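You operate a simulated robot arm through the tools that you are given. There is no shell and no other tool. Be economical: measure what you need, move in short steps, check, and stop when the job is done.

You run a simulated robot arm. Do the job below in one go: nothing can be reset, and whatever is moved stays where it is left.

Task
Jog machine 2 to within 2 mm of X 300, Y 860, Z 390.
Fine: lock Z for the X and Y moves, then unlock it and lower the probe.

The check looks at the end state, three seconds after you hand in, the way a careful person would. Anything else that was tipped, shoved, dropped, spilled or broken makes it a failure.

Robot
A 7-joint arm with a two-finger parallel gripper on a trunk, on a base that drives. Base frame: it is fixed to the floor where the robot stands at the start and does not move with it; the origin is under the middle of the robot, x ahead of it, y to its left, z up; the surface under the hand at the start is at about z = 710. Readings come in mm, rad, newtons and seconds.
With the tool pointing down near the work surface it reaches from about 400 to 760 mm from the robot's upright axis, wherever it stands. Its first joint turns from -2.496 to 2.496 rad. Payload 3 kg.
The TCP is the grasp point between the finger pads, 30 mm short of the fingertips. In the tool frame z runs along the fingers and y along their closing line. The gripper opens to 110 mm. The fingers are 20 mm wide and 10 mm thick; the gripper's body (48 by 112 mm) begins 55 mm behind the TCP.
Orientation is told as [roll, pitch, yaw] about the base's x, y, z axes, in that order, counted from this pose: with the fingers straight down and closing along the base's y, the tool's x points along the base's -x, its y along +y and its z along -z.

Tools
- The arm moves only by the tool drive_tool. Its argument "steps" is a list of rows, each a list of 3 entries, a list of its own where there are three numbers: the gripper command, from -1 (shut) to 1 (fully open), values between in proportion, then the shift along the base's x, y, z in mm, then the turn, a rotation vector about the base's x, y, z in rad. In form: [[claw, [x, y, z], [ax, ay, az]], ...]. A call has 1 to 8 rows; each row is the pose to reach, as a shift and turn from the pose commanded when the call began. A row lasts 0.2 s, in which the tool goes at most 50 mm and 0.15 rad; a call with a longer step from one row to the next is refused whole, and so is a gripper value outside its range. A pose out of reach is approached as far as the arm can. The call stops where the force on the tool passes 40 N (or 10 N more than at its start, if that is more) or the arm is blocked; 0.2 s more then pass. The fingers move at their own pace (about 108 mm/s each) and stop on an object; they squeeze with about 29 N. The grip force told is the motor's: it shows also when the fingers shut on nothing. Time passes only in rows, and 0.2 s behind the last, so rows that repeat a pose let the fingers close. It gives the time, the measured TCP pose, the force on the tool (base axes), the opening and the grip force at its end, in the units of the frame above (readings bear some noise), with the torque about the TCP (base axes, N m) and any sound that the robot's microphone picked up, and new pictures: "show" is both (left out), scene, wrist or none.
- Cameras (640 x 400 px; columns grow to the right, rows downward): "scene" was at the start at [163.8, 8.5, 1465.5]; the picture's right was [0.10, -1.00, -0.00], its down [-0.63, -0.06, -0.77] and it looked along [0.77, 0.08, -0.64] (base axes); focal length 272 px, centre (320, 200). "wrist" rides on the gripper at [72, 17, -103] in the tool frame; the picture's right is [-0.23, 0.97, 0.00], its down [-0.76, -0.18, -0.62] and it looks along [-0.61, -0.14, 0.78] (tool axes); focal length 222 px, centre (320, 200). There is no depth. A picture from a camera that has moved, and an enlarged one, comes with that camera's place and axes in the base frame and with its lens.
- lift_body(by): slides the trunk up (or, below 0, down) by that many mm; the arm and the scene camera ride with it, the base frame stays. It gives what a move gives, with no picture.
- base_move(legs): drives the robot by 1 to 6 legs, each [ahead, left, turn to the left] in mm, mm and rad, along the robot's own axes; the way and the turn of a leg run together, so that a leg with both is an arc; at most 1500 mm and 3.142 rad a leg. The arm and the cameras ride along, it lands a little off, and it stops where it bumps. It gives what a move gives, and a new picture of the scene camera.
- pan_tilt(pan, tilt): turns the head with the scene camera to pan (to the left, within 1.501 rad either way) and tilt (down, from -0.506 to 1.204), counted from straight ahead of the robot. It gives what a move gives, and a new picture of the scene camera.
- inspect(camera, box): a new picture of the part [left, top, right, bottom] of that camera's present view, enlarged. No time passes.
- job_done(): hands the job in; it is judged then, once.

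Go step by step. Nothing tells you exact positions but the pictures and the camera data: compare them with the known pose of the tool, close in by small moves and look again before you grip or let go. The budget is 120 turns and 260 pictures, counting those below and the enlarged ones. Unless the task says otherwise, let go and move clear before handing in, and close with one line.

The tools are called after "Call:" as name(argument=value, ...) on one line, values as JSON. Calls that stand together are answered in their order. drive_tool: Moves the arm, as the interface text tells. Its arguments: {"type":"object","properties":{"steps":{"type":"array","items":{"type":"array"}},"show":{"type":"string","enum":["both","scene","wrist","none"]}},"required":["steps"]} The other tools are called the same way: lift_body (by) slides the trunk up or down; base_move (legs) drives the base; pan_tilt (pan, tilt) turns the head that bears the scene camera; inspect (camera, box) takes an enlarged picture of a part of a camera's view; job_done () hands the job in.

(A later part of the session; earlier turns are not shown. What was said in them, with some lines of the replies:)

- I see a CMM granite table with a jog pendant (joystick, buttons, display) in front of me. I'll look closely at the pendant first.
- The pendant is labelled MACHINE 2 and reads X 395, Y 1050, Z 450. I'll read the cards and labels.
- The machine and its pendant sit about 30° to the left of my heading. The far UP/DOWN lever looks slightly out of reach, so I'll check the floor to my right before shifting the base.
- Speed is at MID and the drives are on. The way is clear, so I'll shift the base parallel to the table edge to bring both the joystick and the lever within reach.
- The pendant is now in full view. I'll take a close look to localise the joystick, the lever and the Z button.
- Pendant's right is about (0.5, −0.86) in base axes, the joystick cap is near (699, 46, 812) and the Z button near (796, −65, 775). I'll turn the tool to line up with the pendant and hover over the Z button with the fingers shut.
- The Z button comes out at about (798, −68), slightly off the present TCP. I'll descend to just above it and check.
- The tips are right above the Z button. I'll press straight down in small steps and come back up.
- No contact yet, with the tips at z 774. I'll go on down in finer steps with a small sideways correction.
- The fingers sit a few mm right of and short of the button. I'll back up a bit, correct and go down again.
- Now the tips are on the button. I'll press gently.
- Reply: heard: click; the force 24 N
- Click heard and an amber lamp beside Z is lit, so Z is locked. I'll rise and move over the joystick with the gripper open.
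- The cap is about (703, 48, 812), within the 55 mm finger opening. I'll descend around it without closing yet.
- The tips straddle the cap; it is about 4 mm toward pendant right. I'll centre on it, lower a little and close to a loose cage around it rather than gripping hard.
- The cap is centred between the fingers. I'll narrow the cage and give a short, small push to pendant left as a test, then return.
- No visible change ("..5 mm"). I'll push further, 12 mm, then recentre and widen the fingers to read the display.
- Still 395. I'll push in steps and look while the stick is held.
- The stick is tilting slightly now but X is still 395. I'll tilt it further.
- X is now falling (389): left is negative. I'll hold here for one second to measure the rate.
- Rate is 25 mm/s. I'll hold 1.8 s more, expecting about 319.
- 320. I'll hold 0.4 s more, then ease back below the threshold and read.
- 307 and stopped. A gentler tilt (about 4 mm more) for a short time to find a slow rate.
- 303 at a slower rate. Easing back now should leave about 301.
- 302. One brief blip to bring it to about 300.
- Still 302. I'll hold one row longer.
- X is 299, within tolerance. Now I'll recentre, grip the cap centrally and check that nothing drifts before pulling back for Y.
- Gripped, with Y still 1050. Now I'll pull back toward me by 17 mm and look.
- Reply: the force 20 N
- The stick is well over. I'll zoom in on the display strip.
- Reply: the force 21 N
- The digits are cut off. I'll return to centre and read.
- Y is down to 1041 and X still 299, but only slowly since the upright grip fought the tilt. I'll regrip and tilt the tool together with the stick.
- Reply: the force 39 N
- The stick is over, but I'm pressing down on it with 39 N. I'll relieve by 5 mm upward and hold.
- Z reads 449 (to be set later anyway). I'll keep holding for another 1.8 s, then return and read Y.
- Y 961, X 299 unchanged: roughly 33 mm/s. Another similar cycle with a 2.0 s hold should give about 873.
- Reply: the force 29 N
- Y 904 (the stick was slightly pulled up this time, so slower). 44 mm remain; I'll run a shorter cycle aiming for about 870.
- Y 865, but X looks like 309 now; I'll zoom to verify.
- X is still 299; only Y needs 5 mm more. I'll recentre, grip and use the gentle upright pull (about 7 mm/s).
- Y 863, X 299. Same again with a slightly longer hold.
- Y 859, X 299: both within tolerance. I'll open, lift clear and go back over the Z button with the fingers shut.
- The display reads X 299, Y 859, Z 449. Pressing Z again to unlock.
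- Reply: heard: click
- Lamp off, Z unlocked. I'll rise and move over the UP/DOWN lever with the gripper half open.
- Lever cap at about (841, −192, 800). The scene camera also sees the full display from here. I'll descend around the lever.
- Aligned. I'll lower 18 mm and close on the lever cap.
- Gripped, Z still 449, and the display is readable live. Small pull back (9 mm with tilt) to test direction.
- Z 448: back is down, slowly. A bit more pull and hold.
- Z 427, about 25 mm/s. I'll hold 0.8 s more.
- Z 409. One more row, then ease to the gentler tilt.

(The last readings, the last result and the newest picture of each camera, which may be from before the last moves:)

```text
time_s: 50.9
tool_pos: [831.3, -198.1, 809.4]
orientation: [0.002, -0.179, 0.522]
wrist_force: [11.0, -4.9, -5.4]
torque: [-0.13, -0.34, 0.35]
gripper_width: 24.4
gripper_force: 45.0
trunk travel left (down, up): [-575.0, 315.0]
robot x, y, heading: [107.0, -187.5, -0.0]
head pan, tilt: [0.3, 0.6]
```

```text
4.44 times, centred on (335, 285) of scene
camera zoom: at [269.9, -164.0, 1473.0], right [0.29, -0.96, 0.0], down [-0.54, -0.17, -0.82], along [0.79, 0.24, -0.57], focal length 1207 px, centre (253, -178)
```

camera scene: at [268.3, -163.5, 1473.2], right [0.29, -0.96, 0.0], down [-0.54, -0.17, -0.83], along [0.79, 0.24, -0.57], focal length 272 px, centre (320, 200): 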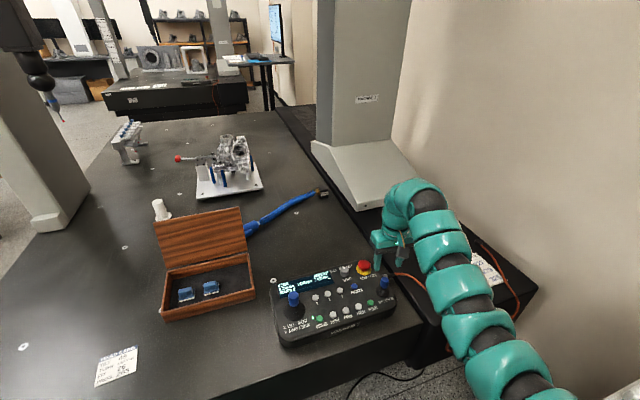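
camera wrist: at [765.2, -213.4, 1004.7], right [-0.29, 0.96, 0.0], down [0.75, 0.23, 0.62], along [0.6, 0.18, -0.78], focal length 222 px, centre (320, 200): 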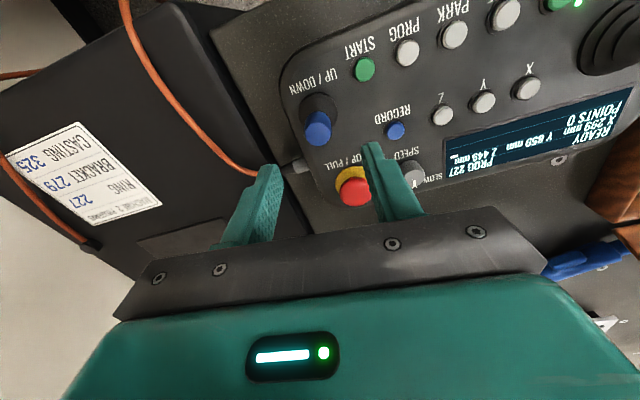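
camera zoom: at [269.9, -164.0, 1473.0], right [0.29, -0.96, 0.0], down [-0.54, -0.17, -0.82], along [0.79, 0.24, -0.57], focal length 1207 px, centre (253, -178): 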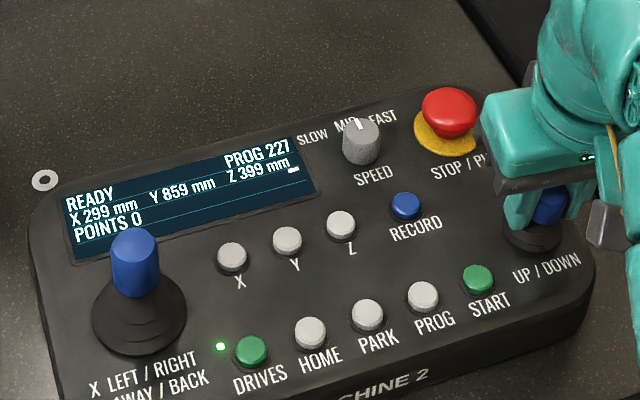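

Z 399 and still moving. I'll ease back one smaller step and look.

Call:
drive_tool(steps=[[-1, [2, 1.1, 0.1], [-0.02, 0.035, 0]]], show="none")

Call:
inspect(camera="scene", box=[265, 240, 405, 330])

```text
time_s: 51.3
tool_pos: [833.5, -197.2, 810.9]
orientation: [0.001, -0.138, 0.52]
wrist_force: [10.5, -3.4, -7.7]
torque: [-0.17, -0.46, 0.14]
gripper_width: 24.5
gripper_force: 45.1
trunk travel left (down, up): [-575.0, 315.0]
robot x, y, heading: [105.8, -191.7, 0.001]
head pan, tilt: [0.3, 0.6]
```

```text
4.44 times, centred on (335, 285) of scene
camera zoom: at [270.1, -164.0, 1473.0], right [0.29, -0.96, 0.0], down [-0.54, -0.17, -0.82], along [0.79, 0.24, -0.57], focal length 1207 px, centre (253, -178)
```

zoom: 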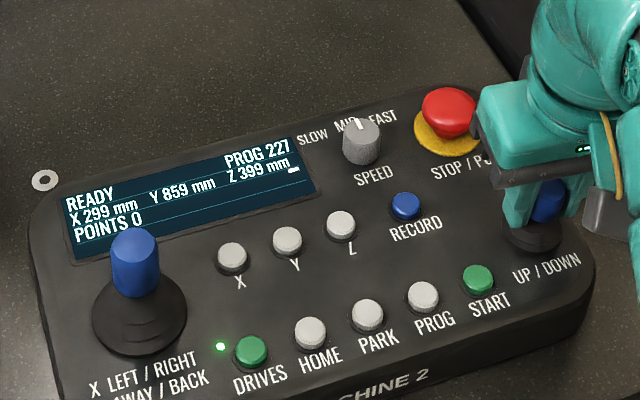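

Z 399, stopped. I'll tilt back in gently for a short blip and return.

Call:
drive_tool(steps=[[-1, [-3, -1.7, -0.2], [0.03, -0.052, 0]], [-1, [-3, -1.7, -0.2], [0.03, -0.052, 0]], [-1, [0, 0, 0], [0, 0, 0]]], show="none")

Call:
inspect(camera="scene", box=[265, 240, 405, 330])

```text
time_s: 52.1
tool_pos: [833.7, -196.5, 810.9]
orientation: [0.0, -0.138, 0.524]
wrist_force: [11.3, -5.3, -2.7]
torque: [-0.08, -0.43, 0.34]
gripper_width: 24.5
gripper_force: 45.1
trunk travel left (down, up): [-575.0, 315.0]
robot x, y, heading: [102.3, -190.5, 0.001]
head pan, tilt: [0.3, 0.6]
```

```text
4.44 times, centred on (335, 285) of scene
camera zoom: at [269.6, -164.3, 1473.2], right [0.29, -0.96, 0.0], down [-0.54, -0.17, -0.82], along [0.79, 0.24, -0.57], focal length 1207 px, centre (253, -178)
```

zoom: 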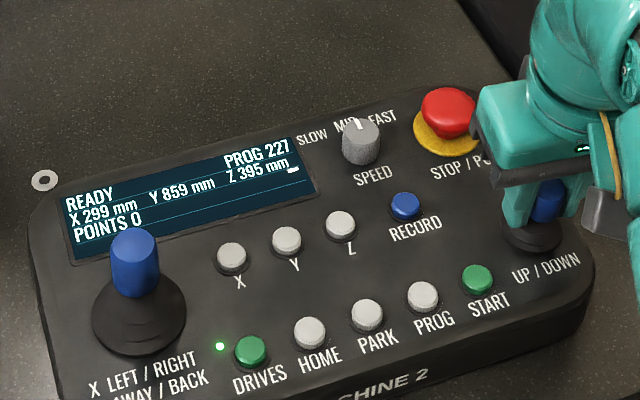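

Z 395: 4 mm per blip. Once more, slightly stronger.

Call:
drive_tool(steps=[[-1, [-3.3, -1.9, -0.2], [0.032, -0.055, 0]], [-1, [-3.3, -1.9, -0.2], [0.032, -0.055, 0]], [-1, [0, 0, 0], [0, 0, 0]]], show="none")

Call:
inspect(camera="scene", box=[265, 240, 405, 330])

```text
time_s: 52.9
tool_pos: [833.2, -197.3, 810.6]
orientation: [0.001, -0.137, 0.524]
wrist_force: [15.7, -8.2, -3.6]
torque: [-0.05, -0.51, 0.35]
gripper_width: 24.6
gripper_force: 45.2
trunk travel left (down, up): [-575.0, 315.0]
robot x, y, heading: [102.0, -187.5, -0.001]
head pan, tilt: [0.3, 0.6]
```

```text
4.44 times, centred on (335, 285) of scene
camera zoom: at [270.2, -164.5, 1473.0], right [0.29, -0.96, 0.0], down [-0.54, -0.17, -0.82], along [0.79, 0.24, -0.57], focal length 1207 px, centre (253, -178)
```

zoom: 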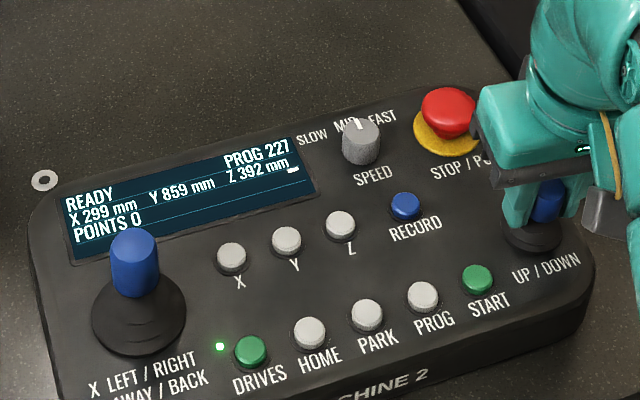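

Z 392, just 2 more. A one-row shorter blip.

Call:
drive_tool(steps=[[-1, [-3.3, -1.9, -0.2], [0.032, -0.055, 0]], [-1, [0, 0, 0], [0, 0, 0]]], show="none")

Call:
inspect(camera="scene", box=[265, 240, 405, 330])

```text
time_s: 53.5
tool_pos: [833.3, -196.4, 811.3]
orientation: [0.003, -0.138, 0.522]
wrist_force: [17.1, -11.1, -0.4]
torque: [-0.1, -0.5, 0.38]
gripper_width: 24.6
gripper_force: 44.8
trunk travel left (down, up): [-575.0, 315.0]
robot x, y, heading: [105.6, -188.8, 0.001]
head pan, tilt: [0.3, 0.6]
```

```text
4.44 times, centred on (335, 285) of scene
camera zoom: at [269.9, -164.8, 1473.1], right [0.29, -0.96, 0.0], down [-0.54, -0.17, -0.82], along [0.79, 0.24, -0.57], focal length 1207 px, centre (253, -178)
```

zoom: 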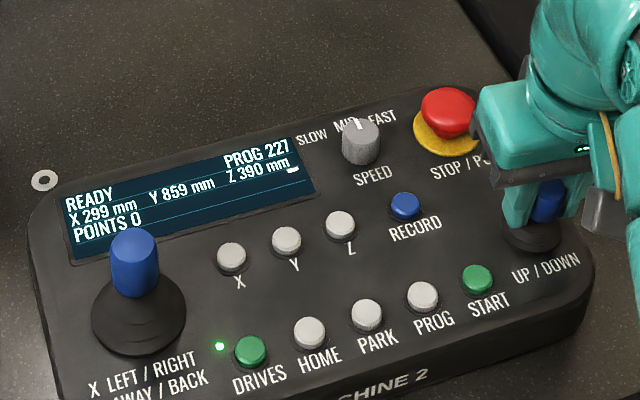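

Z 390. I'll bring the lever upright and open the fingers.

Call:
drive_tool(steps=[[-1, [5, 2.9, 0.4], [-0.07, 0.12, 0]], [0, [5, 2.9, 0.4], [-0.07, 0.12, 0]], [0, [5, 2.9, 0.4], [-0.07, 0.12, 0]]], show="none")

Call:
inspect(camera="scene", box=[265, 240, 405, 330])

Call:
inspect(camera="wrist", box=[180, 60, 460, 240])

```text
time_s: 54.3
tool_pos: [835.8, -191.1, 812.6]
orientation: [0.002, 0.001, 0.524]
wrist_force: [-0.2, 0.0, -0.9]
torque: [0.02, 0.02, 0.01]
gripper_width: 55.0
gripper_force: 0.1
trunk travel left (down, up): [-575.0, 315.0]
robot x, y, heading: [105.7, -190.2, -0.005]
head pan, tilt: [0.3, 0.6]
```

```text
4.44 times, centred on (335, 285) of scene
camera zoom: at [267.9, -163.5, 1473.2], right [0.29, -0.96, 0.0], down [-0.54, -0.17, -0.83], along [0.79, 0.24, -0.56], focal length 1207 px, centre (253, -178)
```

zoom: 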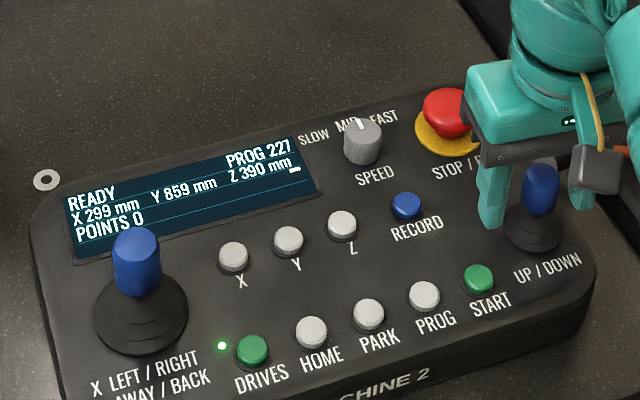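

```text
2.22 times, centred on (320, 150) of wrist
camera zoom: at [765.3, -213.8, 915.7], right [-0.29, 0.96, 0.0], down [0.75, 0.23, 0.62], along [0.59, 0.18, -0.78], focal length 494 px, centre (320, 311)
```

zoom: 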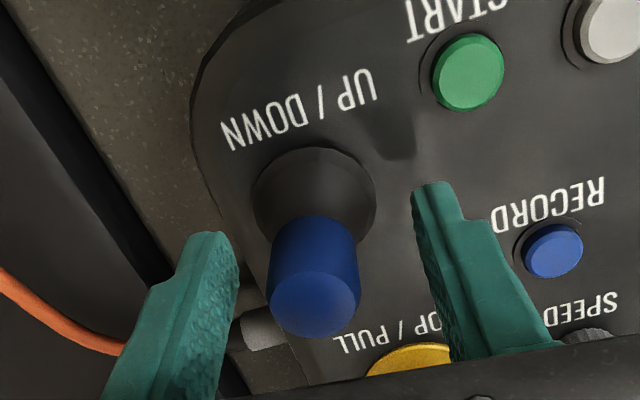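

The lever is free and upright, reading X 299, Y 859, Z 390. I'll lift straight up and clear, then take a final reading.

Call:
drive_tool(steps=[[0, [0, 0, 40], [0, 0, 0]], [0, [0, 0, 85], [0, 0, 0]], [0, [0, 0, 130], [0, 0, 0]], [0, [0, 0, 170], [0, 0, 0]], [0, [0, 0, 170], [0, 0, 0]], [0, [0, 0, 170], [0, 0, 0]], [0, [0, 0, 170], [0, 0, 0]]], show="scene")

Call:
inspect(camera="scene", box=[265, 240, 405, 330])

```text
time_s: 55.9
tool_pos: [836.6, -193.5, 983.9]
orientation: [0.0, 0.001, 0.522]
wrist_force: [-0.3, 0.1, -0.1]
torque: [0.02, -0.01, 0.0]
gripper_width: 54.8
gripper_force: 0.0
trunk travel left (down, up): [-575.0, 315.0]
robot x, y, heading: [106.2, -191.0, -0.005]
head pan, tilt: [0.3, 0.6]
camera scene: at [268.4, -163.7, 1473.2], right [0.29, -0.96, 0.0], down [-0.54, -0.17, -0.82], along [0.79, 0.24, -0.57], focal length 272 px, centre (320, 200)
```

scene: 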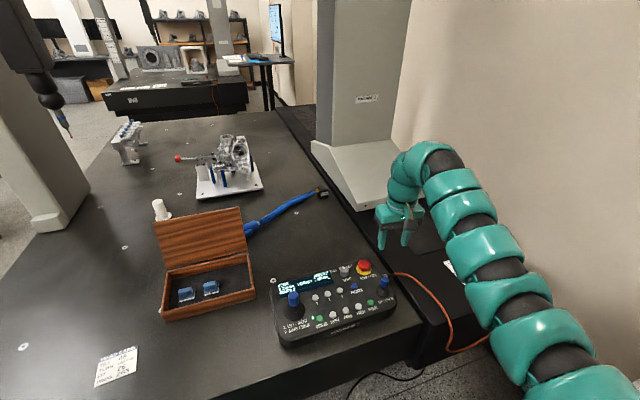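

```text
4.44 times, centred on (335, 285) of scene
camera zoom: at [268.4, -163.7, 1473.2], right [0.29, -0.96, 0.0], down [-0.54, -0.17, -0.82], along [0.79, 0.24, -0.57], focal length 1207 px, centre (253, -178)
```

zoom: 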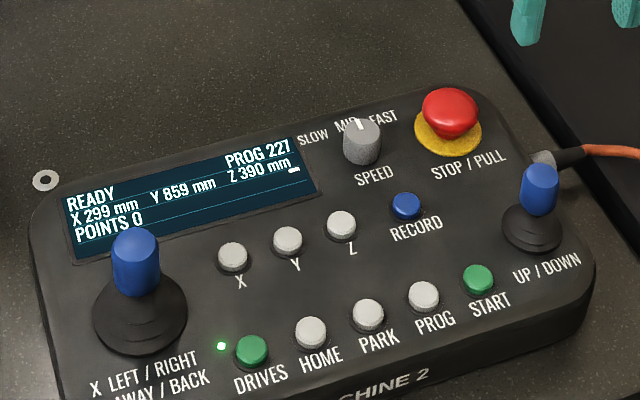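

The reading is steady at X 299, Y 859, Z 390. Z is unlocked, the arm is clear and nothing was disturbed, so I'm handing in.

Call:
job_done()

```text
The job is handed in.
```

Machine 2 reads X 299, Y 859, Z 390, each within 2 mm of target; I locked Z for the X and Y moves, then unlocked it to lower the probe, and the arm is clear.
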